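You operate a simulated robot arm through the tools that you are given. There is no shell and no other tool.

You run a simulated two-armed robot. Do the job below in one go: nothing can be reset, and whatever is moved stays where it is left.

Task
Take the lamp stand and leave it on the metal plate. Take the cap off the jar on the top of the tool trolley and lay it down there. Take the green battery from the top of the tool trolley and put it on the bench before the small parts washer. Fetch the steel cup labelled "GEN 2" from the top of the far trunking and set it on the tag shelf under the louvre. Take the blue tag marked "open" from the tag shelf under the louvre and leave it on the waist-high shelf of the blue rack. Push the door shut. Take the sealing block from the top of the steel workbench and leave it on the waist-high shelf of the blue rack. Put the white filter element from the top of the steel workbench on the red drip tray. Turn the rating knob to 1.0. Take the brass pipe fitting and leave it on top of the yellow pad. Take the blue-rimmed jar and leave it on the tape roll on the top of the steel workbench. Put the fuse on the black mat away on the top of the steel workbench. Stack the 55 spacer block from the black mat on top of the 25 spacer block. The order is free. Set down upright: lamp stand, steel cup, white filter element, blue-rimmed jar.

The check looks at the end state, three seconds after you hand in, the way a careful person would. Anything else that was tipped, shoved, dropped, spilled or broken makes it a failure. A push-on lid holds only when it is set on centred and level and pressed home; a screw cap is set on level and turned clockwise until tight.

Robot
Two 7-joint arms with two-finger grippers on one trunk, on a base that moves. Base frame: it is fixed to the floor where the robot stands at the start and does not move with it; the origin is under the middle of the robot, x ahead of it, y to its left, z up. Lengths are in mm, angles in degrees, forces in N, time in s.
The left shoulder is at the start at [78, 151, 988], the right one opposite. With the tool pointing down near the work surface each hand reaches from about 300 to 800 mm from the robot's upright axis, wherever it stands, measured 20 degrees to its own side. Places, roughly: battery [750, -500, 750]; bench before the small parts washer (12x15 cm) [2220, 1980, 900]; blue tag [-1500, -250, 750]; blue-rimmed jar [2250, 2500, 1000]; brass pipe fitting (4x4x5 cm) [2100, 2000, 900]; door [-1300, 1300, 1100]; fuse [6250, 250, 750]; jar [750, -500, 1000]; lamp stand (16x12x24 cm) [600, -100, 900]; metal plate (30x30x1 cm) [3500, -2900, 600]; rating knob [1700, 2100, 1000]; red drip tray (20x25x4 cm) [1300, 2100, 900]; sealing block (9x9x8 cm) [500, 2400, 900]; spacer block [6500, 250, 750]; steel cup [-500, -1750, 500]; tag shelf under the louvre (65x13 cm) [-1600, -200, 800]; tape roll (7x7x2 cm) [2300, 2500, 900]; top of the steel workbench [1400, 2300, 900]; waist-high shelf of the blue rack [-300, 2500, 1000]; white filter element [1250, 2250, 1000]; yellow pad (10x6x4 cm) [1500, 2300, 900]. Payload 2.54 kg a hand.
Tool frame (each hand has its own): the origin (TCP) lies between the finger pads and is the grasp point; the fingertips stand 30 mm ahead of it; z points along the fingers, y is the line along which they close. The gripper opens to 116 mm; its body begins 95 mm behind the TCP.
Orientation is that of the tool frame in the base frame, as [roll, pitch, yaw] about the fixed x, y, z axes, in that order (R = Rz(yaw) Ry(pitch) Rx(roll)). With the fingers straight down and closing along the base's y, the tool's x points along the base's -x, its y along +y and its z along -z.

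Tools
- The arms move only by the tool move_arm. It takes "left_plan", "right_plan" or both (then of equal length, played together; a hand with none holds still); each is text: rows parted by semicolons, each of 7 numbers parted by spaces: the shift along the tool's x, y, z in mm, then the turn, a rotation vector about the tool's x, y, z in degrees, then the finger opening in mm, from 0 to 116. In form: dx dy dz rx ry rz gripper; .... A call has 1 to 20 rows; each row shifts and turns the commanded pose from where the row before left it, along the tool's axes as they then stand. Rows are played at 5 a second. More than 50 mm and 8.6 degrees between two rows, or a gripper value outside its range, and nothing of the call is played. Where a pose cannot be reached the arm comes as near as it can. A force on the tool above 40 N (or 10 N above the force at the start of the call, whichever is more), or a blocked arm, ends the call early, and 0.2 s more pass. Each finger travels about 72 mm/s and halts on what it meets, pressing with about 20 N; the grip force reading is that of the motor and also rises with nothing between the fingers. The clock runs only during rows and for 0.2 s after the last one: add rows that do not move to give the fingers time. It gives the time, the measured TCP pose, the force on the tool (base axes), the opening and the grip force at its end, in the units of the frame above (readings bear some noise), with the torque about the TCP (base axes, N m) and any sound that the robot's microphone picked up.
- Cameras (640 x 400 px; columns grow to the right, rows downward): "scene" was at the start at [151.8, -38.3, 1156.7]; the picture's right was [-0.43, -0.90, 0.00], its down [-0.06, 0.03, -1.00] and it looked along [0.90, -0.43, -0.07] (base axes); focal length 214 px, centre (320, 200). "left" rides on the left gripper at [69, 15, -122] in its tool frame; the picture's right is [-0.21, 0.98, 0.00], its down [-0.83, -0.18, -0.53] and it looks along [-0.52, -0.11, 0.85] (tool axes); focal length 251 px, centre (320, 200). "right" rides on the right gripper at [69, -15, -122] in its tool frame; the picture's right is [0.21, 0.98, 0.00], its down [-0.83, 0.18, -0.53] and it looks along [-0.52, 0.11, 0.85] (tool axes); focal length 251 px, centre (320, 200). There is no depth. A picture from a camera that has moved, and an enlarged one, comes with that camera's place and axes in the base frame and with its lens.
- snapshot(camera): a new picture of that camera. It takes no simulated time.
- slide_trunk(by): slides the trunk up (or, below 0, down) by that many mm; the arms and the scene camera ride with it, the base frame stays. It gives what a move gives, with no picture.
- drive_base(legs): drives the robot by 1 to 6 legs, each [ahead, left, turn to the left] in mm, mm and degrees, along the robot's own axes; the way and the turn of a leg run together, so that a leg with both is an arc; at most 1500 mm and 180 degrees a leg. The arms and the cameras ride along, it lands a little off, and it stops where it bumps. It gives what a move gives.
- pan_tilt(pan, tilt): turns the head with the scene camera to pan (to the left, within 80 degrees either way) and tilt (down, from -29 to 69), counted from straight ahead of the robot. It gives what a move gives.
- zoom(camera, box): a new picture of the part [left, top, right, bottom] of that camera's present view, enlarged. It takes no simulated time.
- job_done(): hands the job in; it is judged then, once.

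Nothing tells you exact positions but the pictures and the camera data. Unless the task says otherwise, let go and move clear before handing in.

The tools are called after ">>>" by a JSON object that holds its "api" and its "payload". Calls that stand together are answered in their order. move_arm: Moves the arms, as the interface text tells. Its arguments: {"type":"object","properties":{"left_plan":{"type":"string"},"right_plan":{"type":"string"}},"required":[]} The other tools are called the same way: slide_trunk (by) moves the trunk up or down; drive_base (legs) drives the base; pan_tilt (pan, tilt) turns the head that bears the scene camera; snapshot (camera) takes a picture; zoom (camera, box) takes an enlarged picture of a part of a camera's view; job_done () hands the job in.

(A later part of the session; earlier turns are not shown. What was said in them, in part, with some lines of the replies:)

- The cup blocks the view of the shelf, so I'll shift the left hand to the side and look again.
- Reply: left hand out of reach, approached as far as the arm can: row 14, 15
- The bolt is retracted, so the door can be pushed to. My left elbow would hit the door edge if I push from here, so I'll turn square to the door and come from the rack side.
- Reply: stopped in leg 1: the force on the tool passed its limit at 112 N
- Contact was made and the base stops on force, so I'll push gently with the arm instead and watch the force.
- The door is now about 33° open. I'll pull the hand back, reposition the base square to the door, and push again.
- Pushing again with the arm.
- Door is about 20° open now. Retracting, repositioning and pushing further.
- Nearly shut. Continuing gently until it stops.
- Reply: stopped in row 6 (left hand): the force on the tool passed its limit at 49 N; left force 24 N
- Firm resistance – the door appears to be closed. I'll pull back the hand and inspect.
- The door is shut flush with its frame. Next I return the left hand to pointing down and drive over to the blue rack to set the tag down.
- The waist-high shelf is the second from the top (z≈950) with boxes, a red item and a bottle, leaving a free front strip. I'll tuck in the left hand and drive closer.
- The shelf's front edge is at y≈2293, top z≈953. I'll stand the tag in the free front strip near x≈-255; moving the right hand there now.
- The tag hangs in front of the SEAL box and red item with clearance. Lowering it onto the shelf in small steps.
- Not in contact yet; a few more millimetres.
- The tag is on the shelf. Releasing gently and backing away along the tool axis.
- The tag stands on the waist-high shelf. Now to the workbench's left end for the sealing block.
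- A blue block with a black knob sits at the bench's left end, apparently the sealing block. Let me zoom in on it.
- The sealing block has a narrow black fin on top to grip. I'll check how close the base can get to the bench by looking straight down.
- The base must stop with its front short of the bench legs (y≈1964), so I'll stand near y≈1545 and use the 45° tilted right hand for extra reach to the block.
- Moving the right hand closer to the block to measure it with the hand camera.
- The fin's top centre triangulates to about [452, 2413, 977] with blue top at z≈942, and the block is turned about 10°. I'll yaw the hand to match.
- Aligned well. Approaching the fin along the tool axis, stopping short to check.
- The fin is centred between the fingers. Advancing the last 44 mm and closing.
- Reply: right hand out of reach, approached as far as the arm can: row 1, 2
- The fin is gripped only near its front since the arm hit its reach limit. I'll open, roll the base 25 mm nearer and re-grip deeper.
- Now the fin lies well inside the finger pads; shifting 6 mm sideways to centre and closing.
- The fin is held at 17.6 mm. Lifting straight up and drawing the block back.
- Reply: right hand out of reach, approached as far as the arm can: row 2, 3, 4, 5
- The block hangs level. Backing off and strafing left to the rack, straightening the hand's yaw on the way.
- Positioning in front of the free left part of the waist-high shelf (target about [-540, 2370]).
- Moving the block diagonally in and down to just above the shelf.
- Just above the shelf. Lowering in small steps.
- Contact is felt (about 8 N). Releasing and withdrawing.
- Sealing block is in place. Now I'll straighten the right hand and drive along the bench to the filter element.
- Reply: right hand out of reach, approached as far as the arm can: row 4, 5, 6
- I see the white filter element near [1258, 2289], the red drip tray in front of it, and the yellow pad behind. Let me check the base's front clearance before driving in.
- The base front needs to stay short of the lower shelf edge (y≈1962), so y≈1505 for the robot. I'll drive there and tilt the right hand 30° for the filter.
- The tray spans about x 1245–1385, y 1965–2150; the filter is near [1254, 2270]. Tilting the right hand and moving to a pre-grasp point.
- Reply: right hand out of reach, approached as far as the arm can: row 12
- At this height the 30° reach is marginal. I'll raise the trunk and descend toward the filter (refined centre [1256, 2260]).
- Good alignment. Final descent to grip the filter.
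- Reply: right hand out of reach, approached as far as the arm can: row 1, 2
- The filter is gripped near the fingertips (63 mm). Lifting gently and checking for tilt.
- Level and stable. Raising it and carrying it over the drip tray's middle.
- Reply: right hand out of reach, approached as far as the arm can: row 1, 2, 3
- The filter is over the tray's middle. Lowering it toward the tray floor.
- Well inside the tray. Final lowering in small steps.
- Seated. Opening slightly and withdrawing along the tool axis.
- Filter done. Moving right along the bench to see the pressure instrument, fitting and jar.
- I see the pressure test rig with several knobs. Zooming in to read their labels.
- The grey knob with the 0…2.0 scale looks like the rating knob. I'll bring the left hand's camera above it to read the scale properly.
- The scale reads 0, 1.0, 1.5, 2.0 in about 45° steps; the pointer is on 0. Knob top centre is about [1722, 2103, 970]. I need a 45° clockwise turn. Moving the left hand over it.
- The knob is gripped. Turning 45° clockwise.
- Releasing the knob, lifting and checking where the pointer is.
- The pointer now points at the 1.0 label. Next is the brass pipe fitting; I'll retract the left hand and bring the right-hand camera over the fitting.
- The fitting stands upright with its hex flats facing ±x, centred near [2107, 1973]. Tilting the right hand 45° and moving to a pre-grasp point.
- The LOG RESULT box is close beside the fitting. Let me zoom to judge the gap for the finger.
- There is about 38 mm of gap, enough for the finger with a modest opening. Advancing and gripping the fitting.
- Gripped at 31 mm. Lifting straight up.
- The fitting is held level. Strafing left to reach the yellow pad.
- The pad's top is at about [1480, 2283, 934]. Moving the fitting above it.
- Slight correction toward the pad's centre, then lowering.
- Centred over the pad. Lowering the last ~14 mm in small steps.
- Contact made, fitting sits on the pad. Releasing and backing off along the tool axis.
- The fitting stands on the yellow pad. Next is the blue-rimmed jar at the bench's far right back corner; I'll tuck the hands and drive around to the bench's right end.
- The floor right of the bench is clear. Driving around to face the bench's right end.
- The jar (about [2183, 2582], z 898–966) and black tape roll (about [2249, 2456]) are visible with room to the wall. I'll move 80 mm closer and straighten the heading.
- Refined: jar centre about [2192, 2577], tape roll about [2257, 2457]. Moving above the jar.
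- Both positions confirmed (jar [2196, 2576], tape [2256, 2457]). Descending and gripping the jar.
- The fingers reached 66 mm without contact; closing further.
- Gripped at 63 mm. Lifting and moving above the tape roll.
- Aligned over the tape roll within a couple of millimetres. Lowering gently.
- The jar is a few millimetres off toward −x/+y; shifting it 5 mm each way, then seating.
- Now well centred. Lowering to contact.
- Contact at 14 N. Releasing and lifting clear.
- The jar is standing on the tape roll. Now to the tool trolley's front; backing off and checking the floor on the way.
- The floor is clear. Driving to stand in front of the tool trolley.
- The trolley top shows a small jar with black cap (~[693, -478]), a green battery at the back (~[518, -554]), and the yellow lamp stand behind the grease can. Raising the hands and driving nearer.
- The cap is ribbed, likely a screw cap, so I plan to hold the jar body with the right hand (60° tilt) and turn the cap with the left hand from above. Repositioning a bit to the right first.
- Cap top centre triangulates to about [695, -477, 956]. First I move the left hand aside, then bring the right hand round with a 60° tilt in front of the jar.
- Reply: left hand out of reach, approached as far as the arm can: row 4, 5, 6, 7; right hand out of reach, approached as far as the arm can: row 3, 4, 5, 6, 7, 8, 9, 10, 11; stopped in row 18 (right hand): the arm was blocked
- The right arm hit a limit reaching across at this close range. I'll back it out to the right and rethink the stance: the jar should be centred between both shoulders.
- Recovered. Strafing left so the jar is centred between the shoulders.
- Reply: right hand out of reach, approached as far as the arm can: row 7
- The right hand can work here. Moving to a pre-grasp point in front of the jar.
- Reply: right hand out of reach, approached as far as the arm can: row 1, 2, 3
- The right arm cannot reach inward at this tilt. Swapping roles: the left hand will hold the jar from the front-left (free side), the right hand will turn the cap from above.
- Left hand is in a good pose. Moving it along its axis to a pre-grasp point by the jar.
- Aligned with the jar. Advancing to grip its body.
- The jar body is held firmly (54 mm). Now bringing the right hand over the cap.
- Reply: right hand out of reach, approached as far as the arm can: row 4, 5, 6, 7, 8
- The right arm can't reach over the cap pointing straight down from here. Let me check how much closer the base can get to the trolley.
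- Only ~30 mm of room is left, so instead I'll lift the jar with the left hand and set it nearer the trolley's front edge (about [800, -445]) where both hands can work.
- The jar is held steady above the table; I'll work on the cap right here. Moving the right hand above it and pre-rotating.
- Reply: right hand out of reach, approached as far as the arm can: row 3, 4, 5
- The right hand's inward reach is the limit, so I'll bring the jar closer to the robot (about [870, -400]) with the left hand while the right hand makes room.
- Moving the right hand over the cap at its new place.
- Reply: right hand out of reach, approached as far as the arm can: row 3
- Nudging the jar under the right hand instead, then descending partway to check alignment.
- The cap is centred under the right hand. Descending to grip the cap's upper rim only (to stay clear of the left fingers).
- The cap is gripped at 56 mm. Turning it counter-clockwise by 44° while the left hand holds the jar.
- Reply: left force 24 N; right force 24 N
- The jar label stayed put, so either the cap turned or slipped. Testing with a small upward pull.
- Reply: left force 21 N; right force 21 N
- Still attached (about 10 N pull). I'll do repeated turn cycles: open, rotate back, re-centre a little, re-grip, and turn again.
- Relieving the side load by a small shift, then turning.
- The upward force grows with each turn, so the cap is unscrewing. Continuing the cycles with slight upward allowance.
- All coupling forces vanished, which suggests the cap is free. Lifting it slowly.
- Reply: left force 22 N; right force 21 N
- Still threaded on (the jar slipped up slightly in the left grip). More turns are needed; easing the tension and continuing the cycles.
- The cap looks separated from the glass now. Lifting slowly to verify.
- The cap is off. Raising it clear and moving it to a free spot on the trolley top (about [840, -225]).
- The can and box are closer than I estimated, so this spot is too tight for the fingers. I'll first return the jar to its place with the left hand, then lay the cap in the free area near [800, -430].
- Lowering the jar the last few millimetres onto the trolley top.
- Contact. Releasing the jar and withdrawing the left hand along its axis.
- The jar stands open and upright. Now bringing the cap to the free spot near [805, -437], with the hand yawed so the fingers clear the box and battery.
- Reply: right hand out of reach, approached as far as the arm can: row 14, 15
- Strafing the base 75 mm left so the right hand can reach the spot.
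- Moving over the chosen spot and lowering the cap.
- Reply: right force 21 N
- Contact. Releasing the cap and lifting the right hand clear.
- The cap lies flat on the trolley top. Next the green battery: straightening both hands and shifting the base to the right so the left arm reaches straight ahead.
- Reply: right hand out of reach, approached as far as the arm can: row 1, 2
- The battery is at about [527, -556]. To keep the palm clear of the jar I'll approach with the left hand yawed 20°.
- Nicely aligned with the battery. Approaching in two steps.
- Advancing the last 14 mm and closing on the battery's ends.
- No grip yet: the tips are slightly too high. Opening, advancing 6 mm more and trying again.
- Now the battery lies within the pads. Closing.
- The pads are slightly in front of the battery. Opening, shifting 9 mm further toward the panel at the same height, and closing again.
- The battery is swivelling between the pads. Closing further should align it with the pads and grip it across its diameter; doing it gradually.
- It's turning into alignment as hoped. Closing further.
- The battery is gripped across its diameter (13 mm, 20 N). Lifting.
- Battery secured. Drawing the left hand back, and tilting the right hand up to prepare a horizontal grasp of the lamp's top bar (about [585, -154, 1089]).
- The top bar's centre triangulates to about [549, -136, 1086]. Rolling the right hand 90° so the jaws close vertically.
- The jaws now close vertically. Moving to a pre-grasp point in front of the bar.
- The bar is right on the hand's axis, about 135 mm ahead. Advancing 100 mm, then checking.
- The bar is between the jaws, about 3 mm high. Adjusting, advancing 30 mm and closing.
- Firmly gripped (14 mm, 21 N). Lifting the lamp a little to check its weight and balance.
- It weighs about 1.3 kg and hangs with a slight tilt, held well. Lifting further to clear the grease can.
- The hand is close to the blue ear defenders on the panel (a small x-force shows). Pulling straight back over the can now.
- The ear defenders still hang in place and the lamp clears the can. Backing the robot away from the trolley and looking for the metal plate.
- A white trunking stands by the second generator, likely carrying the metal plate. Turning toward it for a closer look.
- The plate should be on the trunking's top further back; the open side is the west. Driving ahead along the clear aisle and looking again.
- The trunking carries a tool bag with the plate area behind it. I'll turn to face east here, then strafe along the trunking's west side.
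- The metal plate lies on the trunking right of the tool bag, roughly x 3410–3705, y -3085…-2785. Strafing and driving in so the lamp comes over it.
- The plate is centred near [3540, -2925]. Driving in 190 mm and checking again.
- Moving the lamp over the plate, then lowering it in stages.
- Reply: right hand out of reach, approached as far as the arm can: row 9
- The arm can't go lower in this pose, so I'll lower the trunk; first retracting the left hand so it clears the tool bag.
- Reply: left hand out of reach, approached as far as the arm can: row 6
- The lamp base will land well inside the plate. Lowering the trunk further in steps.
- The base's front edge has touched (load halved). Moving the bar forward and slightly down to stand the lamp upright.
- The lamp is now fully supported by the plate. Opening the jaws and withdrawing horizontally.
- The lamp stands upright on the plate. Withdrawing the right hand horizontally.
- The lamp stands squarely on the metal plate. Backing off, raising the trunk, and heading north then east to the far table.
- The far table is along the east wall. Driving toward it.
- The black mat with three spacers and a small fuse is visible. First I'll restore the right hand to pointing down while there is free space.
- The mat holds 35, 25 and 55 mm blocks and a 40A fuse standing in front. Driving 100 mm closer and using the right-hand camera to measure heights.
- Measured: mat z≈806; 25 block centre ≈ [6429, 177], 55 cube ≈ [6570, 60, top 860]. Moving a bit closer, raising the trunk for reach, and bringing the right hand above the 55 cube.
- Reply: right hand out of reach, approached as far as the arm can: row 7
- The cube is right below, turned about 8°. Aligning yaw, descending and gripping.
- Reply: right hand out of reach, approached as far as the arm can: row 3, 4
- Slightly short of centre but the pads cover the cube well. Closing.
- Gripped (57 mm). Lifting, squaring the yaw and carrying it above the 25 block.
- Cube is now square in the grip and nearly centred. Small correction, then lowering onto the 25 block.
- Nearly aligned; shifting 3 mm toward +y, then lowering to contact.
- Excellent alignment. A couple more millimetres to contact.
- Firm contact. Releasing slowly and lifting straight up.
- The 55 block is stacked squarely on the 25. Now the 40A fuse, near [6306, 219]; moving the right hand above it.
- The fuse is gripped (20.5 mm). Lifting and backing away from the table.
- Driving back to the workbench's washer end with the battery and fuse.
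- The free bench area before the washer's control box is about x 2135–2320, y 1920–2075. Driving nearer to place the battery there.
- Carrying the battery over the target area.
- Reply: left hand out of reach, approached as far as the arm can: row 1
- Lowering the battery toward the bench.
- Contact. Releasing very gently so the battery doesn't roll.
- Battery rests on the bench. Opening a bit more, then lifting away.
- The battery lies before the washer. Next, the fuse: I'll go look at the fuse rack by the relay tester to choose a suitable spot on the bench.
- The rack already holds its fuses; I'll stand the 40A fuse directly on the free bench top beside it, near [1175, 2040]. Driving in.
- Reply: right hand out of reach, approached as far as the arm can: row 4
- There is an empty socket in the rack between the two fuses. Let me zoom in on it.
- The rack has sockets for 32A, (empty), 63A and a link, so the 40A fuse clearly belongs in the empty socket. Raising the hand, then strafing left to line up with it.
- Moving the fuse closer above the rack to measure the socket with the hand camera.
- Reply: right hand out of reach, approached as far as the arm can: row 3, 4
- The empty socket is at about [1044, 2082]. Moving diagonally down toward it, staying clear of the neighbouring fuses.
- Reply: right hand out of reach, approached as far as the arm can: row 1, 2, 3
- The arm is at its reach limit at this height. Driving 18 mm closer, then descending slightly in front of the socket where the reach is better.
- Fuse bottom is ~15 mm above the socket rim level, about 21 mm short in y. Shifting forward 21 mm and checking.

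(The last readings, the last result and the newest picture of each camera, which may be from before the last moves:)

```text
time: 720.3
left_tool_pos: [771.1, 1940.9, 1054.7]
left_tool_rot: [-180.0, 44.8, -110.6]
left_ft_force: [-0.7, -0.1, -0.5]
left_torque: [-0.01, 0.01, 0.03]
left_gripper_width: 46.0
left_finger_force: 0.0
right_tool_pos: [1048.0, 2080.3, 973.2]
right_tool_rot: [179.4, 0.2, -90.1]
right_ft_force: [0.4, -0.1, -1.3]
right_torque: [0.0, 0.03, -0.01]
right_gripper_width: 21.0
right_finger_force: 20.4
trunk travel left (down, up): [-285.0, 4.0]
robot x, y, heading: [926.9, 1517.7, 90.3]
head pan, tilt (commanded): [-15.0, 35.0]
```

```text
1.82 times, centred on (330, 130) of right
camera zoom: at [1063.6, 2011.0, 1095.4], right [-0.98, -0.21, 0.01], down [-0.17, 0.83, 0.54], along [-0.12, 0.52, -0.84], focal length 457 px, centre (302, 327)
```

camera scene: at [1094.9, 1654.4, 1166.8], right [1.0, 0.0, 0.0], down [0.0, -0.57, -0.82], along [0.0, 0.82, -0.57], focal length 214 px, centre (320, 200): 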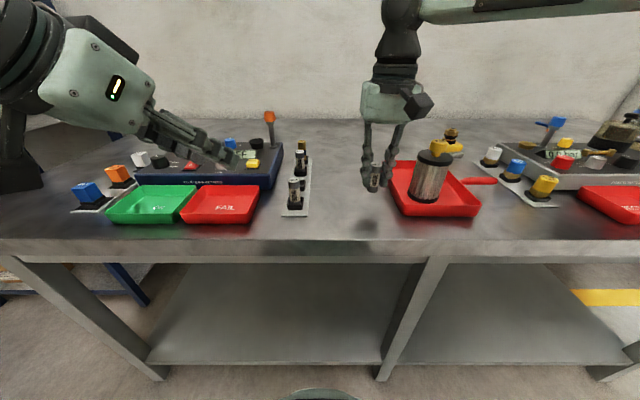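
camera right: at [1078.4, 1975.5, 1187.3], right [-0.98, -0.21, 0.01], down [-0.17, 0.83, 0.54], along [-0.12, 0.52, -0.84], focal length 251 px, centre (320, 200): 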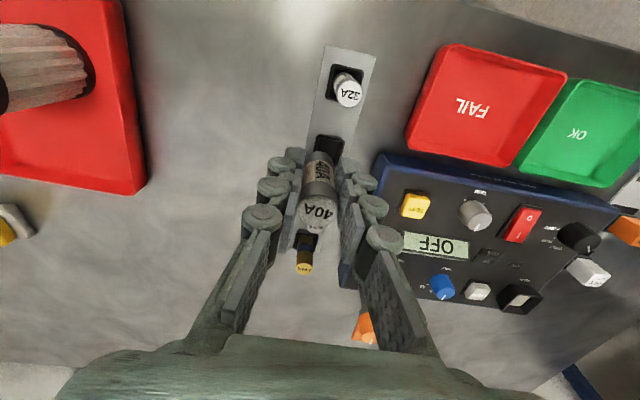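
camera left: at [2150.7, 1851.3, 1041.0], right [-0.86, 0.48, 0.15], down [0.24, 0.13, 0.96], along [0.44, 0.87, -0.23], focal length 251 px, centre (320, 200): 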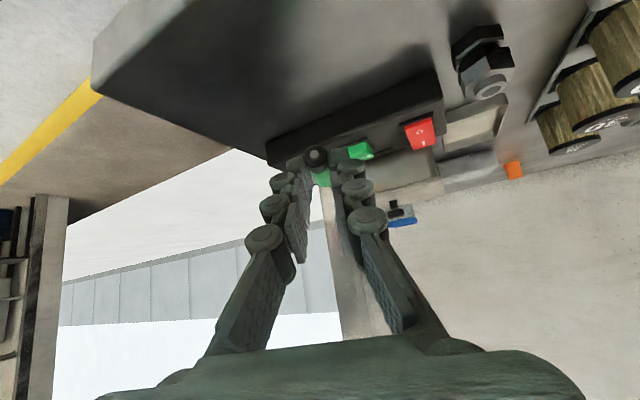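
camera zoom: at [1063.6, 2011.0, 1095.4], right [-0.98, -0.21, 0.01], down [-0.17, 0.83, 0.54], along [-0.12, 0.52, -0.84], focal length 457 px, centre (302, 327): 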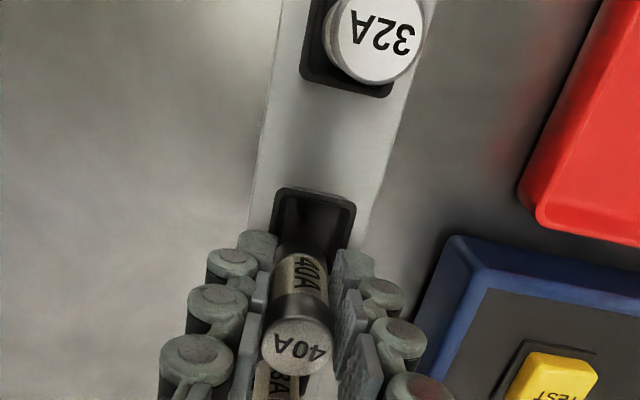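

Correcting by about −4 mm in x and −6 mm in y, and lowering a bit to compare again.

>>> {"api": "move_arm", "payload": {"right_plan": "6 4 0 0 0 0 10; 0 0 5 0 0 0 10; 0 0 5 0 0 0 10; 0 0 0 0 0 0 10"}}

>>> {"api": "zoom", "payload": {"camera": "scene", "box": [280, 110, 350, 210]}}

>>> {"api": "zoom", "payload": {"camera": "right", "box": [270, 80, 370, 200]}}

```text
time: 721.3
left_tool_pos: [770.9, 1940.4, 1055.6]
left_tool_rot: [-180.0, 44.8, -110.5]
left_ft_force: [0.8, -0.1, 0.1]
left_torque: [0.02, -0.02, 0.01]
left_gripper_width: 46.1
left_finger_force: 0.0
right_tool_pos: [1040.7, 2075.8, 962.7]
right_tool_rot: [179.2, 0.2, -90.1]
right_ft_force: [2.2, 0.3, 6.3]
right_torque: [0.12, -0.08, -0.01]
right_gripper_width: 20.8
right_finger_force: 19.9
trunk travel left (down, up): [-285.0, 4.0]
robot x, y, heading: [926.4, 1513.0, 90.0]
head pan, tilt (commanded): [-15.0, 35.0]
```

```text
4.00 times, centred on (315, 160) of scene
camera zoom: at [949.2, 1668.6, 1166.9], right [0.97, -0.26, 0.0], down [-0.15, -0.55, -0.82], along [0.21, 0.79, -0.57], focal length 858 px, centre (340, 360)
```

zoom: 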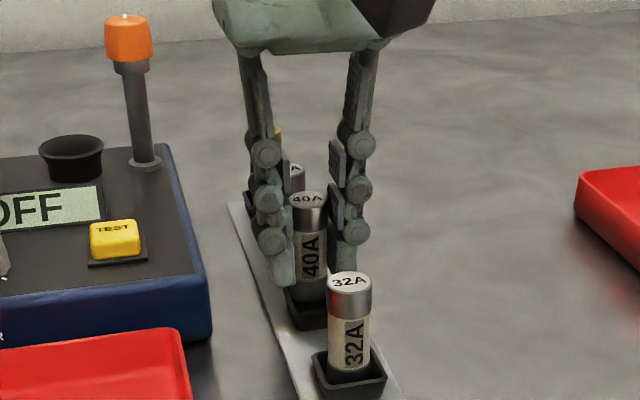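

```text
3.33 times, centred on (320, 140) of right
camera zoom: at [1058.1, 2005.0, 1086.0], right [-0.98, -0.21, 0.01], down [-0.17, 0.82, 0.54], along [-0.12, 0.52, -0.84], focal length 838 px, centre (320, 400)
```

zoom: 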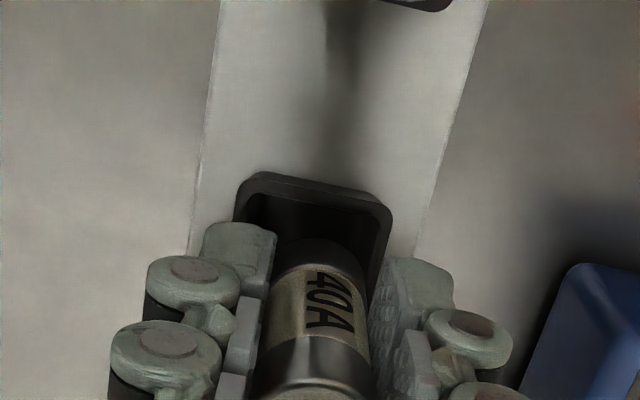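

It touched the rim (6 N): the fuse is about 6 mm too far back and 2 mm too far left. Lifting slightly, correcting and lowering again.

>>> {"api": "move_arm", "payload": {"right_plan": "0 0 -6 0 0 0 10; 6 -2.4 0 0 0 0 10; 0 0 0 0 0 0 10"}}

>>> {"api": "zoom", "payload": {"camera": "right", "box": [270, 80, 370, 200]}}

>>> {"api": "zoom", "payload": {"camera": "scene", "box": [280, 130, 340, 210]}}

```text
time: 722.1
left_tool_pos: [769.6, 1941.1, 1056.6]
left_tool_rot: [-180.0, 44.7, -110.5]
left_ft_force: [0.3, -0.3, -0.8]
left_torque: [0.01, 0.01, 0.0]
left_gripper_width: 46.4
left_finger_force: 0.1
right_tool_pos: [1040.8, 2068.7, 967.1]
right_tool_rot: [179.3, 0.0, -90.2]
right_ft_force: [-0.6, -0.4, -1.2]
right_torque: [0.02, 0.02, -0.02]
right_gripper_width: 20.7
right_finger_force: 20.4
trunk travel left (down, up): [-285.0, 4.0]
robot x, y, heading: [926.9, 1515.2, 89.9]
head pan, tilt (commanded): [-15.0, 35.0]
```

```text
3.33 times, centred on (320, 140) of right
camera zoom: at [1059.0, 1999.2, 1091.1], right [-0.98, -0.21, 0.01], down [-0.17, 0.83, 0.54], along [-0.12, 0.52, -0.84], focal length 838 px, centre (320, 400)
```

zoom: 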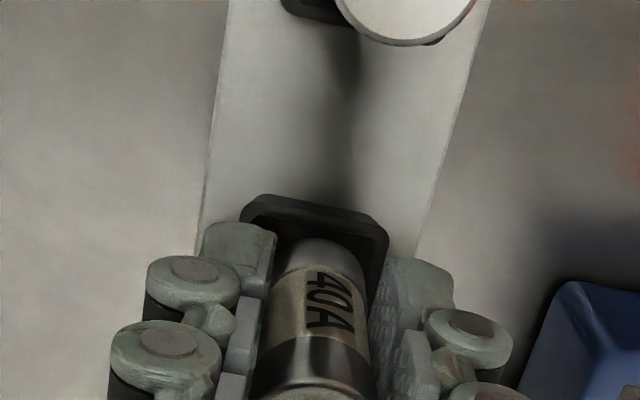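

```text
5.00 times, centred on (310, 170) of scene
camera zoom: at [949.1, 1669.1, 1166.7], right [0.97, -0.26, 0.0], down [-0.15, -0.55, -0.82], along [0.21, 0.79, -0.57], focal length 1072 px, centre (370, 350)
```

zoom: 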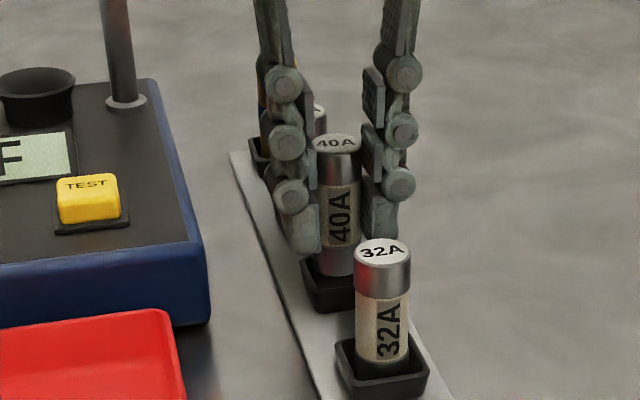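

Both views now suggest the fuse is close to centred. Lowering in small steps and feeling for contact.

>>> {"api": "move_arm", "payload": {"right_plan": "0 0 3 0 0 0 10; 0 0 2 0 0 0 10; 0 0 0 0 0 0 10"}}

>>> {"api": "move_arm", "payload": {"right_plan": "0 0 2 0 0 0 10; 0 0 0 0 0 0 10"}}

```text
time: 722.9
left_tool_pos: [769.7, 1941.3, 1055.9]
left_tool_rot: [-180.0, 44.7, -110.4]
left_ft_force: [0.3, 0.9, -0.1]
left_torque: [-0.01, -0.01, -0.02]
left_gripper_width: 46.1
left_finger_force: 0.0
right_tool_pos: [1041.3, 2067.8, 963.3]
right_tool_rot: [179.4, -0.1, -90.3]
right_ft_force: [0.3, 0.0, 0.8]
right_torque: [-0.04, -0.02, 0.02]
right_gripper_width: 20.8
right_finger_force: 19.6
trunk travel left (down, up): [-285.0, 4.0]
robot x, y, heading: [926.4, 1515.8, 90.5]
head pan, tilt (commanded): [-15.0, 35.0]
```

```text
time: 723.5
left_tool_pos: [770.2, 1940.5, 1056.4]
left_tool_rot: [-180.0, 44.9, -110.5]
left_ft_force: [0.8, 0.6, -0.7]
left_torque: [-0.01, 0.0, 0.0]
left_gripper_width: 46.2
left_finger_force: 0.1
right_tool_pos: [1043.6, 2069.1, 963.3]
right_tool_rot: [179.3, 0.2, -90.2]
right_ft_force: [1.9, 0.2, 15.1]
right_torque: [-0.08, -0.14, -0.04]
right_gripper_width: 21.0
right_finger_force: 19.9
trunk travel left (down, up): [-285.0, 4.0]
robot x, y, heading: [919.9, 1518.6, 89.9]
head pan, tilt (commanded): [-15.0, 35.0]
```

Still on the rim. I recomputed: about +2 mm in x is needed. Lifting 3 mm, shifting and trying again.

>>> {"api": "move_arm", "payload": {"right_plan": "0 0 -4 0 0 0 10; 0 -2 0 0 0 0 10; 0 0 2 0 0 0 10; 0 0 2 0 0 0 10; 0 0 1 0 0 0 10; 0 0 0 0 0 0 10"}}

>>> {"api": "zoom", "payload": {"camera": "right", "box": [270, 80, 370, 200]}}

>>> {"api": "zoom", "payload": {"camera": "scene", "box": [290, 140, 340, 200]}}

```text
time: 724.9
left_tool_pos: [770.7, 1941.2, 1054.9]
left_tool_rot: [180.0, 44.8, -110.4]
left_ft_force: [0.4, -0.6, -0.6]
left_torque: [-0.03, -0.02, -0.02]
left_gripper_width: 46.0
left_finger_force: 0.0
right_tool_pos: [1044.5, 2069.2, 960.1]
right_tool_rot: [179.3, 0.0, -90.3]
right_ft_force: [0.2, 0.5, -0.3]
right_torque: [0.0, -0.02, 0.03]
right_gripper_width: 20.8
right_finger_force: 19.7
trunk travel left (down, up): [-285.0, 4.0]
robot x, y, heading: [924.0, 1512.9, 89.7]
head pan, tilt (commanded): [-15.0, 35.0]
```

```text
3.33 times, centred on (320, 140) of right
camera zoom: at [1061.1, 1999.4, 1083.4], right [-0.98, -0.21, 0.01], down [-0.17, 0.83, 0.54], along [-0.12, 0.52, -0.84], focal length 838 px, centre (320, 400)
```

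zoom: 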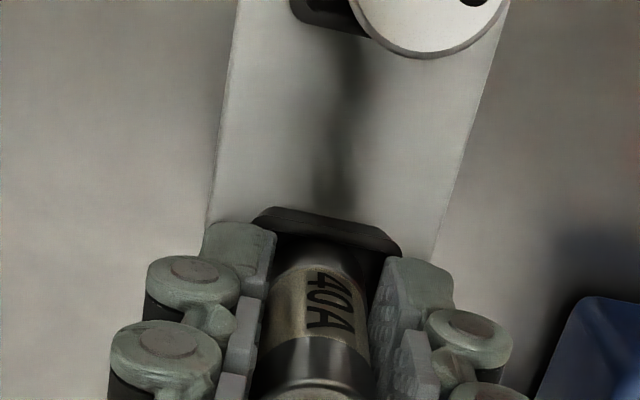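

```text
6.67 times, centred on (315, 170) of scene
camera zoom: at [949.1, 1669.1, 1166.7], right [0.97, -0.26, 0.0], down [-0.15, -0.55, -0.82], along [0.21, 0.79, -0.57], focal length 1430 px, centre (353, 400)
```

zoom: 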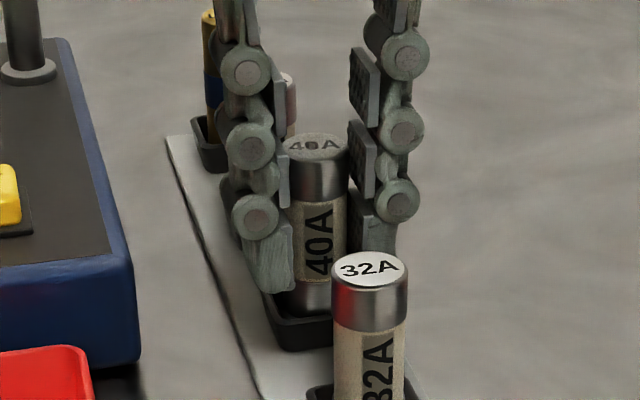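

It dropped below the rim without resistance — it's entering the socket. Continuing down gently.

>>> {"api": "move_arm", "payload": {"right_plan": "0 0 2 0 0 0 10; 0 0 2 0 0 0 10; 0 0 0 0 0 0 10"}}

>>> {"api": "move_arm", "payload": {"right_plan": "0 0 2 0 0 0 10; 0 0 0 0 0 0 10"}}

>>> {"api": "move_arm", "payload": {"right_plan": "0 0 2 0 0 0 10; 0 0 0 0 0 0 10"}}

```text
time: 725.7
left_tool_pos: [770.5, 1941.1, 1055.5]
left_tool_rot: [179.9, 44.8, -110.5]
left_ft_force: [-0.1, -1.0, 0.9]
left_torque: [0.01, -0.01, 0.0]
left_gripper_width: 46.0
left_finger_force: 0.1
right_tool_pos: [1043.3, 2069.8, 956.5]
right_tool_rot: [179.5, 0.0, -90.2]
right_ft_force: [1.0, 1.1, -0.9]
right_torque: [-0.01, 0.0, 0.01]
right_gripper_width: 20.8
right_finger_force: 19.9
trunk travel left (down, up): [-285.0, 4.0]
robot x, y, heading: [927.5, 1513.5, 90.0]
head pan, tilt (commanded): [-15.0, 35.0]
```

```text
time: 726.3
left_tool_pos: [769.5, 1942.0, 1054.8]
left_tool_rot: [179.9, 44.8, -110.5]
left_ft_force: [0.3, -0.1, 0.3]
left_torque: [-0.01, 0.03, 0.0]
left_gripper_width: 45.8
left_finger_force: 0.0
right_tool_pos: [1044.1, 2069.8, 953.9]
right_tool_rot: [179.4, 0.0, -90.2]
right_ft_force: [0.8, 2.3, 1.4]
right_torque: [0.14, 0.01, 0.01]
right_gripper_width: 20.8
right_finger_force: 19.6
trunk travel left (down, up): [-285.0, 4.0]
robot x, y, heading: [925.0, 1518.3, 90.2]
head pan, tilt (commanded): [-15.0, 35.0]
```

```text
time: 726.9
left_tool_pos: [770.7, 1942.0, 1055.0]
left_tool_rot: [-180.0, 44.8, -110.5]
left_ft_force: [0.2, 0.3, -0.2]
left_torque: [-0.02, 0.01, 0.01]
left_gripper_width: 45.9
left_finger_force: 0.0
right_tool_pos: [1043.6, 2069.9, 953.5]
right_tool_rot: [179.5, 0.2, -90.2]
right_ft_force: [3.1, 6.5, 8.4]
right_torque: [0.3, -0.14, -0.02]
right_gripper_width: 20.6
right_finger_force: 20.0
trunk travel left (down, up): [-285.0, 4.0]
robot x, y, heading: [922.2, 1516.2, 89.8]
head pan, tilt (commanded): [-15.0, 35.0]
```

Nearly seated; easing +1.5 mm in y and pressing a touch more.

>>> {"api": "move_arm", "payload": {"right_plan": "-1.5 0 0 0 0 0 10; 0 0 1 0 0 0 10; 0 0 0 0 0 0 10"}}

>>> {"api": "zoom", "payload": {"camera": "scene", "box": [280, 120, 350, 210]}}

>>> {"api": "zoom", "payload": {"camera": "right", "box": [250, 60, 400, 240]}}

```text
time: 727.7
left_tool_pos: [770.6, 1940.4, 1056.5]
left_tool_rot: [180.0, 44.9, -110.5]
left_ft_force: [-0.6, 0.1, 0.4]
left_torque: [0.03, 0.04, -0.01]
left_gripper_width: 46.3
left_finger_force: 0.1
right_tool_pos: [1043.2, 2069.1, 952.8]
right_tool_rot: [179.4, 0.1, -90.2]
right_ft_force: [2.3, 2.6, 17.7]
right_torque: [0.16, -0.15, 0.01]
right_gripper_width: 20.6
right_finger_force: 20.5
trunk travel left (down, up): [-285.0, 4.0]
robot x, y, heading: [926.4, 1516.2, 90.0]
head pan, tilt (commanded): [-15.0, 35.0]
```

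```text
4.44 times, centred on (315, 165) of scene
camera zoom: at [949.1, 1667.8, 1167.1], right [0.97, -0.26, 0.0], down [-0.15, -0.55, -0.82], along [0.21, 0.79, -0.57], focal length 953 px, centre (342, 356)
```

zoom: 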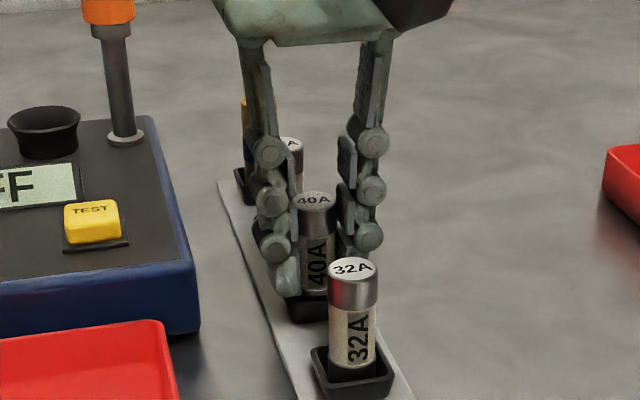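

```text
2.22 times, centred on (325, 150) of right
camera zoom: at [1060.4, 1999.8, 1075.9], right [-0.98, -0.21, 0.01], down [-0.17, 0.83, 0.54], along [-0.12, 0.52, -0.84], focal length 559 px, centre (309, 311)
```

zoom: 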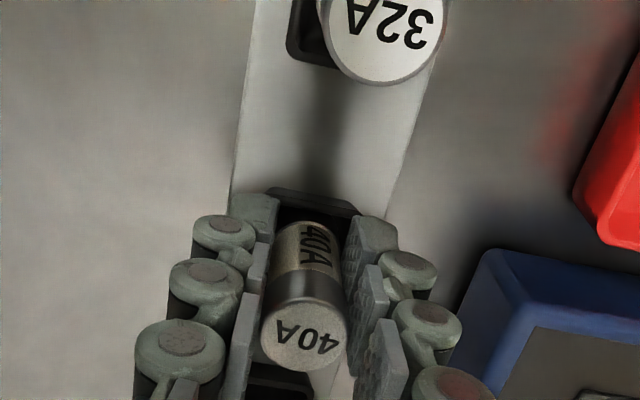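

The 40A top is now level with the 32A fuse – it is seated. Releasing and lifting straight up.

>>> {"api": "move_arm", "payload": {"right_plan": "0 0 -1.5 0 0 0 18; 0 0 0 0 0 0 26; 0 0 0 0 0 0 34; 0 0 0 0 0 0 42; 0 0 0 0 0 0 42; 0 0 -15 0 0 0 42; 10 0 -25 0 0 0 42; 15 0 -30 0 0 0 42; 20 0 -30 0 0 0 42; 0 0 0 0 0 0 42"}}

>>> {"api": "zoom", "payload": {"camera": "scene", "box": [260, 100, 380, 220]}}

>>> {"api": "snapshot", "payload": {"camera": "right"}}

```text
time: 729.9
left_tool_pos: [769.9, 1942.1, 1055.2]
left_tool_rot: [180.0, 44.9, -110.5]
left_ft_force: [-0.3, -0.5, -0.5]
left_torque: [0.0, 0.0, -0.01]
left_gripper_width: 45.8
left_finger_force: 0.0
right_tool_pos: [1045.1, 2024.7, 1053.1]
right_tool_rot: [179.4, 0.0, -90.2]
right_ft_force: [-0.1, -0.5, -0.1]
right_torque: [-0.01, 0.02, -0.03]
right_gripper_width: 42.1
right_finger_force: 0.0
trunk travel left (down, up): [-285.0, 4.0]
robot x, y, heading: [927.0, 1513.2, 89.9]
head pan, tilt (commanded): [-15.0, 35.0]
```

```text
3.33 times, centred on (320, 160) of scene
camera zoom: at [949.2, 1669.3, 1166.7], right [0.97, -0.26, 0.0], down [-0.15, -0.55, -0.82], along [0.21, 0.79, -0.57], focal length 715 px, centre (320, 333)
```

zoom: 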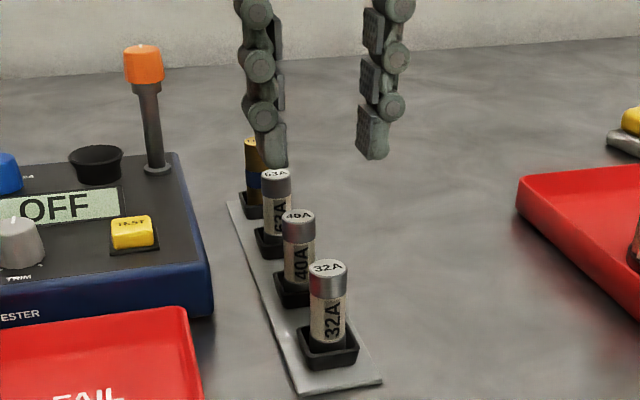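

```text
taken
camera right: at [1062.3, 1955.5, 1176.4], right [-0.98, -0.21, 0.01], down [-0.17, 0.83, 0.53], along [-0.12, 0.52, -0.84], focal length 251 px, centre (320, 200)
```

right: 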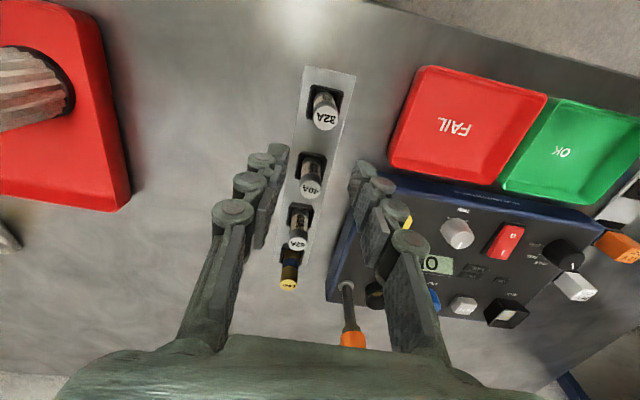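

The 40A fuse stands in its socket. Now retracting, backing away from the bench, and doing a final look round at everything.

>>> {"api": "move_arm", "payload": {"right_plan": "30 0 -20 0 0 0 42; 40 0 -10 0 0 0 42; 40 0 0 0 0 0 42; 0 0 0 0 0 0 42"}}

>>> {"api": "drive_base", "payload": {"legs": [[-400, 0, 0]]}}

>>> {"api": "pan_tilt", "payload": {"pan": -45, "tilt": 15}}

>>> {"api": "snapshot", "payload": {"camera": "scene"}}

>>> {"api": "zoom", "payload": {"camera": "scene", "box": [120, 130, 420, 270]}}

>>> {"api": "pan_tilt", "payload": {"pan": 60, "tilt": 10}}

>>> {"api": "snapshot", "payload": {"camera": "scene"}}

```text
time: 730.9
left_tool_pos: [769.4, 1940.9, 1054.5]
left_tool_rot: [-180.0, 44.8, -110.4]
left_ft_force: [-0.5, 1.1, -0.1]
left_torque: [-0.01, 0.02, 0.0]
left_gripper_width: 45.8
left_finger_force: 0.1
right_tool_pos: [1047.2, 1916.4, 1082.5]
right_tool_rot: [179.4, -0.1, -90.2]
right_ft_force: [-0.1, -0.4, -0.4]
right_torque: [-0.02, 0.01, 0.02]
right_gripper_width: 41.7
right_finger_force: 0.2
trunk travel left (down, up): [-285.0, 4.0]
robot x, y, heading: [924.0, 1512.8, 90.3]
head pan, tilt (commanded): [-15.0, 35.0]
```

```text
time: 733.4
left_tool_pos: [770.1, 1542.9, 1054.9]
left_tool_rot: [-180.0, 44.7, -110.4]
left_ft_force: [-0.2, 0.9, -0.6]
left_torque: [-0.02, 0.0, 0.0]
left_gripper_width: 45.8
left_finger_force: 0.0
right_tool_pos: [1046.3, 1518.5, 1081.4]
right_tool_rot: [179.4, 0.1, -90.2]
right_ft_force: [-0.3, 0.6, 0.5]
right_torque: [-0.01, 0.0, 0.04]
right_gripper_width: 42.1
right_finger_force: 0.0
trunk travel left (down, up): [-285.0, 4.0]
robot x, y, heading: [924.9, 1116.4, 90.1]
head pan, tilt (commanded): [-15.0, 35.0]
stopped in leg 1: the robot was blocked; the commanded pose is now the measured one
```

```text
time: 734.4
left_tool_pos: [770.2, 1543.1, 1056.0]
left_tool_rot: [180.0, 44.8, -110.4]
left_ft_force: [-0.1, 0.2, -0.3]
left_torque: [0.0, 0.01, -0.01]
left_gripper_width: 46.1
left_finger_force: 0.0
right_tool_pos: [1046.8, 1518.4, 1082.6]
right_tool_rot: [179.5, 0.0, -90.2]
right_ft_force: [1.2, -0.4, -0.5]
right_torque: [0.0, -0.02, -0.01]
right_gripper_width: 41.7
right_finger_force: 0.1
trunk travel left (down, up): [-285.0, 4.0]
robot x, y, heading: [923.1, 1116.6, 90.2]
head pan, tilt (commanded): [-45.0, 15.0]
```

```text
taken
camera scene: at [992.2, 1252.2, 1198.7], right [0.71, -0.71, 0.0], down [-0.18, -0.18, -0.97], along [0.68, 0.68, -0.26], focal length 214 px, centre (320, 200)
```

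scene: 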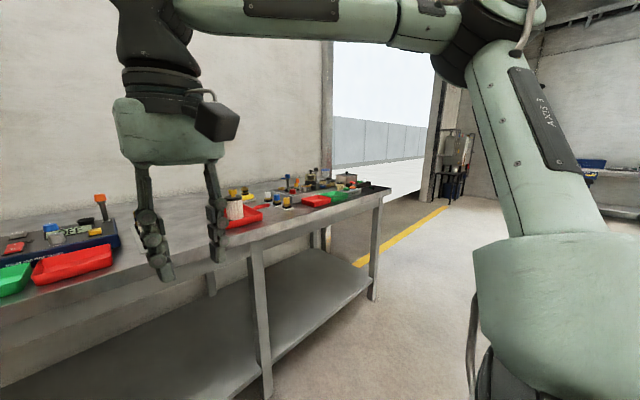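

```text
2.13 times, centred on (270, 200) of scene
camera zoom: at [992.2, 1252.2, 1198.7], right [0.71, -0.71, 0.0], down [-0.18, -0.18, -0.97], along [0.68, 0.68, -0.26], focal length 458 px, centre (427, 200)
```

zoom: 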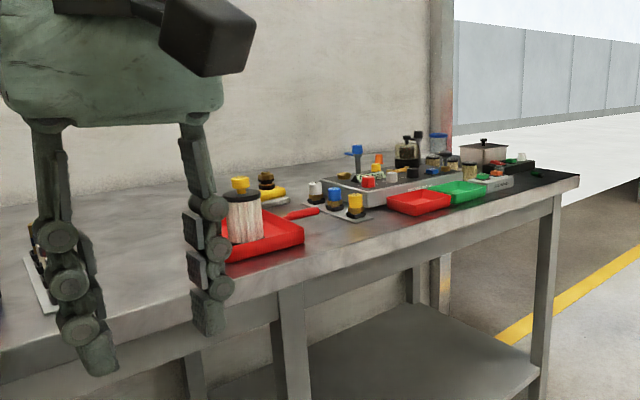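

```text
time: 736.2
left_tool_pos: [769.7, 1544.3, 1055.2]
left_tool_rot: [179.9, 44.7, -110.3]
left_ft_force: [0.3, -0.2, 1.4]
left_torque: [0.01, -0.02, -0.02]
left_gripper_width: 46.2
left_finger_force: 0.1
right_tool_pos: [1046.1, 1519.0, 1082.3]
right_tool_rot: [179.3, 0.1, -90.2]
right_ft_force: [-0.1, 0.4, 0.3]
right_torque: [-0.02, 0.0, -0.01]
right_gripper_width: 42.2
right_finger_force: 0.1
trunk travel left (down, up): [-285.0, 4.0]
robot x, y, heading: [926.1, 1117.9, 90.2]
head pan, tilt (commanded): [60.0, 10.0]
```

```text
taken
camera scene: at [845.7, 1232.7, 1206.9], right [0.5, 0.87, 0.0], down [0.15, -0.09, -0.98], along [-0.85, 0.49, -0.17], focal length 214 px, centre (320, 200)
```

scene: 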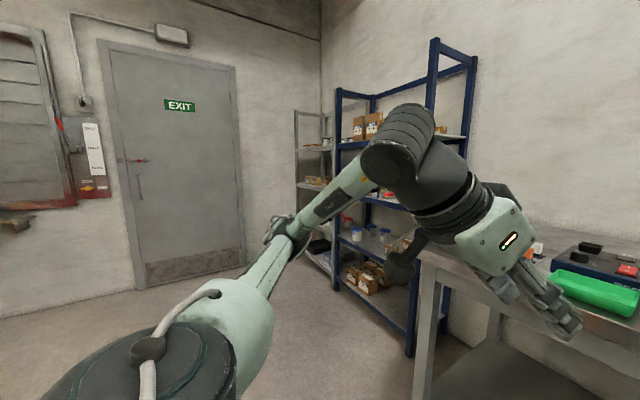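

The last few millimetres of backing up were blocked – I may have touched the yellow sign behind me. Moving forward and turning to check it.

>>> {"api": "drive_base", "payload": {"legs": [[220, 0, 0], [0, 0, 110]]}}

>>> {"api": "pan_tilt", "payload": {"pan": 40, "tilt": 35}}

>>> {"api": "snapshot", "payload": {"camera": "scene"}}

```text
time: 742.5
left_tool_pos: [573.2, 1053.1, 1054.8]
left_tool_rot: [-180.0, 44.8, -1.6]
left_ft_force: [0.4, 0.6, 0.1]
left_torque: [0.01, -0.02, 0.01]
left_gripper_width: 46.0
left_finger_force: 0.0
right_tool_pos: [505.9, 1322.4, 1082.6]
right_tool_rot: [179.5, 0.1, 18.7]
right_ft_force: [0.4, -0.2, 0.3]
right_torque: [-0.01, 0.0, 0.03]
right_gripper_width: 42.0
right_finger_force: 0.0
trunk travel left (down, up): [-285.0, 4.0]
robot x, y, heading: [927.3, 1339.8, -161.1]
head pan, tilt (commanded): [60.0, 10.0]
```

```text
time: 743.4
left_tool_pos: [572.8, 1053.1, 1055.0]
left_tool_rot: [180.0, 44.8, -1.6]
left_ft_force: [-0.3, -0.1, -0.5]
left_torque: [0.0, 0.01, -0.01]
left_gripper_width: 45.9
left_finger_force: 0.1
right_tool_pos: [506.7, 1322.5, 1083.0]
right_tool_rot: [179.4, 0.1, 18.7]
right_ft_force: [0.5, 1.2, -0.7]
right_torque: [0.0, 0.0, 0.03]
right_gripper_width: 42.0
right_finger_force: 0.0
trunk travel left (down, up): [-285.0, 4.0]
robot x, y, heading: [926.2, 1337.4, -161.1]
head pan, tilt (commanded): [40.0, 35.0]
```

```text
taken
camera scene: at [816.7, 1240.6, 1166.8], right [-0.86, 0.52, 0.0], down [0.3, 0.49, -0.82], along [-0.42, -0.7, -0.57], focal length 214 px, centre (320, 200)
```

scene: 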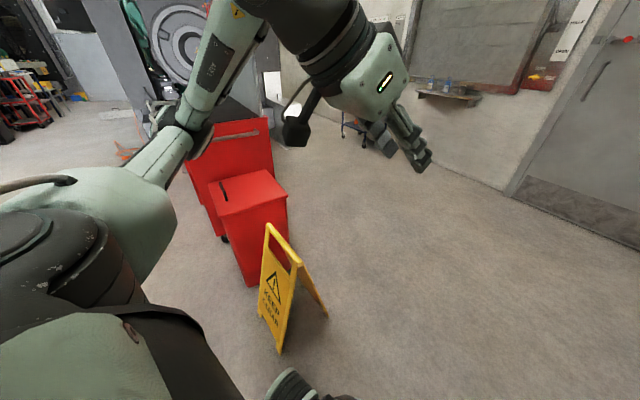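

The sign stands upright. To judge whether it moved, I'll return to my starting viewpoint and compare with the first pictures (relative to the bin).

>>> {"api": "drive_base", "payload": {"legs": [[0, 0, -19], [1050, 0, 0], [0, 0, 180]]}}

>>> {"api": "drive_base", "payload": {"legs": [[0, -1340, 0]]}}

>>> {"api": "pan_tilt", "payload": {"pan": 35, "tilt": 45}}

>>> {"api": "snapshot", "payload": {"camera": "scene"}}

```text
time: 757.5
left_tool_pos: [314.3, 1515.0, 1055.5]
left_tool_rot: [180.0, 44.8, 161.1]
left_ft_force: [0.1, 0.4, -0.8]
left_torque: [0.0, -0.02, -0.02]
left_gripper_width: 46.0
left_finger_force: 0.0
right_tool_pos: [297.5, 1239.0, 1083.2]
right_tool_rot: [179.4, 0.0, -178.5]
right_ft_force: [-0.3, 0.3, 0.5]
right_torque: [-0.01, 0.0, -0.01]
right_gripper_width: 41.9
right_finger_force: 0.0
trunk travel left (down, up): [-285.0, 4.0]
robot x, y, heading: [-108.6, 1350.4, 1.7]
head pan, tilt (commanded): [40.0, 35.0]
```

```text
time: 770.6
left_tool_pos: [337.9, 163.8, 1055.7]
left_tool_rot: [179.9, 44.9, 159.9]
left_ft_force: [0.4, 0.9, 0.5]
left_torque: [0.01, -0.01, -0.01]
left_gripper_width: 45.8
left_finger_force: 0.0
right_tool_pos: [316.4, -113.5, 1082.7]
right_tool_rot: [179.4, 0.1, -179.9]
right_ft_force: [-0.5, 1.1, -0.3]
right_torque: [-0.02, 0.01, 0.03]
right_gripper_width: 42.2
right_finger_force: 0.0
trunk travel left (down, up): [-285.0, 4.0]
robot x, y, heading: [-87.4, 6.9, 0.4]
head pan, tilt (commanded): [40.0, 35.0]
```

```text
time: 771.3
left_tool_pos: [337.6, 163.6, 1054.8]
left_tool_rot: [179.9, 44.7, 159.9]
left_ft_force: [-0.7, -0.2, 0.2]
left_torque: [0.0, 0.0, 0.0]
left_gripper_width: 46.1
left_finger_force: 0.1
right_tool_pos: [315.7, -111.9, 1082.2]
right_tool_rot: [179.4, 0.0, -179.9]
right_ft_force: [0.2, -0.3, -0.8]
right_torque: [0.01, 0.01, 0.0]
right_gripper_width: 42.0
right_finger_force: 0.1
trunk travel left (down, up): [-285.0, 4.0]
robot x, y, heading: [-85.3, 2.4, 0.4]
head pan, tilt (commanded): [35.0, 45.0]
```

```text
taken
camera scene: at [48.8, 54.5, 1152.0], right [0.58, -0.82, 0.0], down [-0.58, -0.41, -0.71], along [0.58, 0.41, -0.71], focal length 214 px, centre (320, 200)
```

scene: 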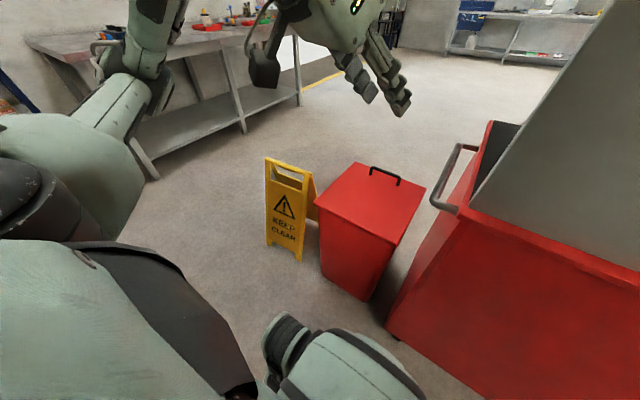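

Measurement noise is about ±15 mm from here. I'll replicate the exact first viewpoint for a proper comparison (retracting the right hand from the panel first).

>>> {"api": "move_arm", "payload": {"right_plan": "30 0 0 0 0 0 42; 35 0 0 0 0 0 42; 35 0 0 0 0 0 42; 0 0 0 0 0 0 42"}}

>>> {"api": "slide_trunk", "payload": {"by": -60}}

>>> {"api": "drive_base", "payload": {"legs": [[88, 0, -0.4]]}}

>>> {"api": "pan_tilt", "payload": {"pan": 0, "tilt": 30}}

>>> {"api": "snapshot", "payload": {"camera": "scene"}}

>>> {"api": "pan_tilt", "payload": {"pan": 35, "tilt": 45}}

>>> {"api": "snapshot", "payload": {"camera": "scene"}}

```text
time: 772.3
left_tool_pos: [339.2, 164.6, 1054.1]
left_tool_rot: [179.9, 44.6, 159.9]
left_ft_force: [0.0, -0.3, -0.6]
left_torque: [0.01, 0.0, -0.01]
left_gripper_width: 45.9
left_finger_force: 0.0
right_tool_pos: [215.1, -112.1, 1082.3]
right_tool_rot: [179.4, 0.0, -179.9]
right_ft_force: [0.2, 0.4, 0.0]
right_torque: [0.01, -0.03, -0.01]
right_gripper_width: 41.8
right_finger_force: 0.0
trunk travel left (down, up): [-285.0, 4.0]
robot x, y, heading: [-85.6, 8.4, 0.4]
head pan, tilt (commanded): [35.0, 45.0]
```

```text
time: 773.3
left_tool_pos: [337.2, 164.2, 995.6]
left_tool_rot: [-179.9, 44.8, 159.9]
left_ft_force: [0.9, 1.1, -0.6]
left_torque: [0.03, -0.02, -0.04]
left_gripper_width: 46.1
left_finger_force: 0.0
right_tool_pos: [216.2, -112.1, 1022.0]
right_tool_rot: [179.4, 0.0, -179.9]
right_ft_force: [-0.1, -0.4, -0.2]
right_torque: [-0.01, 0.0, 0.0]
right_gripper_width: 42.0
right_finger_force: 0.0
trunk travel left (down, up): [-225.0, 64.0]
robot x, y, heading: [-86.5, 3.6, 0.2]
head pan, tilt (commanded): [35.0, 45.0]
```

```text
time: 774.4
left_tool_pos: [428.8, 160.3, 994.4]
left_tool_rot: [180.0, 44.8, 159.3]
left_ft_force: [0.2, 0.5, 0.8]
left_torque: [0.01, -0.03, -0.02]
left_gripper_width: 45.8
left_finger_force: 0.1
right_tool_pos: [304.9, -114.7, 1022.4]
right_tool_rot: [179.4, 0.0, 179.6]
right_ft_force: [0.6, 0.3, -0.3]
right_torque: [-0.01, 0.07, 0.0]
right_gripper_width: 42.2
right_finger_force: 0.0
trunk travel left (down, up): [-225.0, 64.0]
robot x, y, heading: [1.7, 5.9, -0.4]
head pan, tilt (commanded): [35.0, 45.0]
```

```text
time: 775.4
left_tool_pos: [428.7, 160.4, 996.1]
left_tool_rot: [180.0, 44.8, 159.3]
left_ft_force: [-0.2, -0.5, 0.1]
left_torque: [-0.02, 0.02, 0.03]
left_gripper_width: 45.8
left_finger_force: 0.0
right_tool_pos: [302.6, -114.5, 1022.7]
right_tool_rot: [179.4, -0.1, 179.7]
right_ft_force: [0.4, 0.1, 0.5]
right_torque: [-0.03, 0.02, 0.02]
right_gripper_width: 42.2
right_finger_force: 0.1
trunk travel left (down, up): [-225.0, 64.0]
robot x, y, heading: [2.0, 8.2, -0.3]
head pan, tilt (commanded): [0.0, 30.0]
```

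```text
taken
camera scene: at [161.4, 6.7, 1114.5], right [0.0, -1.0, 0.0], down [-0.5, 0.0, -0.87], along [0.87, 0.0, -0.5], focal length 214 px, centre (320, 200)
```

scene: 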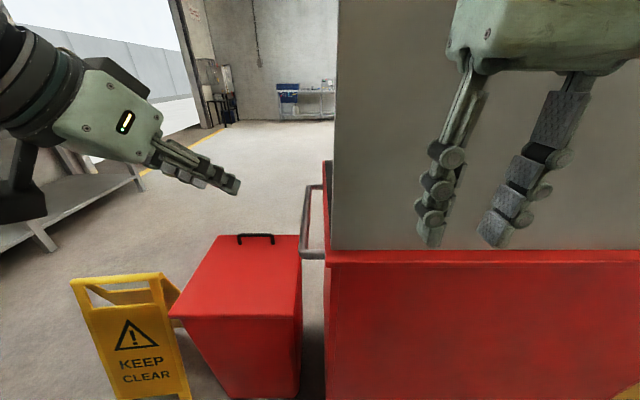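

```text
time: 776.4
left_tool_pos: [427.3, 159.9, 995.2]
left_tool_rot: [180.0, 44.7, 159.4]
left_ft_force: [-0.7, 0.5, -0.4]
left_torque: [-0.01, 0.01, 0.02]
left_gripper_width: 46.1
left_finger_force: 0.1
right_tool_pos: [302.4, -114.4, 1021.9]
right_tool_rot: [179.5, 0.0, 179.7]
right_ft_force: [0.0, 0.5, 0.3]
right_torque: [0.01, 0.0, 0.0]
right_gripper_width: 42.3
right_finger_force: 0.1
trunk travel left (down, up): [-225.0, 64.0]
robot x, y, heading: [-0.4, 5.0, -0.3]
head pan, tilt (commanded): [35.0, 45.0]
```

```text
taken
camera scene: at [137.8, 53.3, 1092.0], right [0.57, -0.82, 0.0], down [-0.58, -0.4, -0.71], along [0.58, 0.4, -0.71], focal length 214 px, centre (320, 200)
```

scene: 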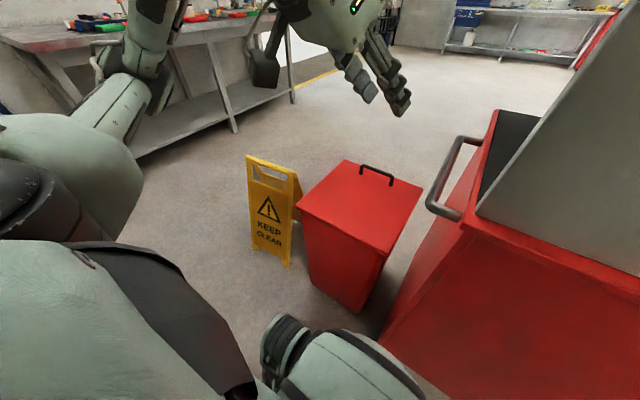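

Both views match the first pictures exactly: the sign and bin are where they were. Everything is in place; moving clear before handing in.

>>> {"api": "drive_base", "payload": {"legs": [[-350, 0, 0]]}}

>>> {"api": "pan_tilt", "payload": {"pan": 70, "tilt": 12}}

>>> {"api": "snapshot", "payload": {"camera": "scene"}}

```text
time: 778.7
left_tool_pos: [80.2, 162.3, 995.1]
left_tool_rot: [179.9, 44.7, 159.6]
left_ft_force: [-0.6, -0.3, -0.2]
left_torque: [-0.01, 0.0, -0.01]
left_gripper_width: 45.9
left_finger_force: 0.0
right_tool_pos: [-43.8, -112.5, 1022.2]
right_tool_rot: [179.4, 0.0, 179.8]
right_ft_force: [0.2, 0.0, 0.7]
right_torque: [0.0, 0.03, 0.01]
right_gripper_width: 42.2
right_finger_force: 0.2
trunk travel left (down, up): [-225.0, 64.0]
robot x, y, heading: [-345.8, 9.4, 0.0]
head pan, tilt (commanded): [35.0, 45.0]
```

```text
time: 779.7
left_tool_pos: [80.2, 162.7, 996.4]
left_tool_rot: [180.0, 44.7, 159.6]
left_ft_force: [0.4, 0.3, 0.0]
left_torque: [0.01, 0.01, 0.02]
left_gripper_width: 46.3
left_finger_force: 0.0
right_tool_pos: [-44.5, -112.4, 1022.2]
right_tool_rot: [179.4, -0.1, 179.8]
right_ft_force: [0.2, -0.3, 0.0]
right_torque: [0.01, 0.03, 0.01]
right_gripper_width: 42.0
right_finger_force: 0.0
trunk travel left (down, up): [-225.0, 64.0]
robot x, y, heading: [-343.0, 7.1, 0.0]
head pan, tilt (commanded): [70.0, 12.0]
```

```text
taken
camera scene: at [-244.3, 95.5, 1143.6], right [0.94, -0.34, 0.0], down [-0.07, -0.2, -0.98], along [0.34, 0.92, -0.21], focal length 214 px, centre (320, 200)
```

scene: 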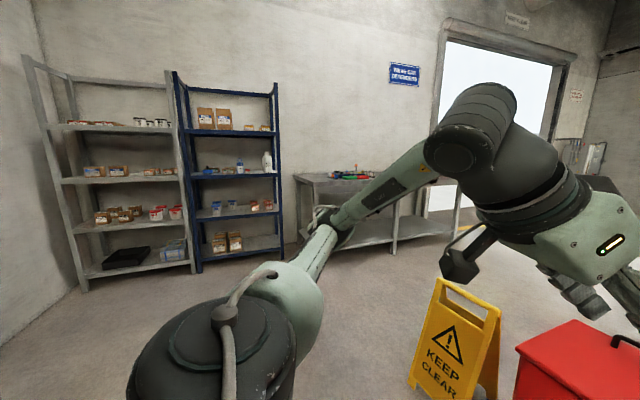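

The rack still shows the tag and the sealing block on its waist-high shelf. Both hands are empty and clear, so I'm handing the job in.

>>> {"api": "job_done", "payload": {}}

```text
The job is handed in.
```

I finished all thirteen tasks and handed the job in. The check's result hasn't come back.

- **Lamp stand:** it stands upright on the metal plate.
- **Sample jar:** the cap is unscrewed and lies on the trolley top. I moved the jar to open it, then set it back upright where it was.
- **Green battery:** it lies on the bench in front of the small parts washer.
- **GEN 2 cup:** it stands upright on the tag shelf.
- **"Open" tag and sealing block:** both are on the waist-high shelf of the blue rack.
- **Door:** it is pushed shut, flush with its frame. I left the bolt retracted.
- **White filter element:** it stands upright in the red drip tray.
- **Rating knob:** the pointer is on the 1.0 mark, within a few degrees.
- **Brass fitting:** it stands on the yellow pad.
- **Blue-rimmed jar:** it stands upright on the tape roll.
- **Fuse:** the 40A fuse is in the empty socket of the fuse rack on the steel workbench. I took "put away" to mean that socket, not just anywhere on the bench.
- **Spacers:** the 55 block is stacked squarely on the 25 block.

Two incidental contacts are worth knowing about:

- **Yellow sign:** near the end the base was blocked for a moment, probably by the "Keep clear" sign. I went back to my starting viewpoint, and the sign and red bin matched the first pictures.
- **Ear defenders:** while lifting the lamp I may have brushed the blue pair on the trolley panel. They were still hanging in place afterwards.
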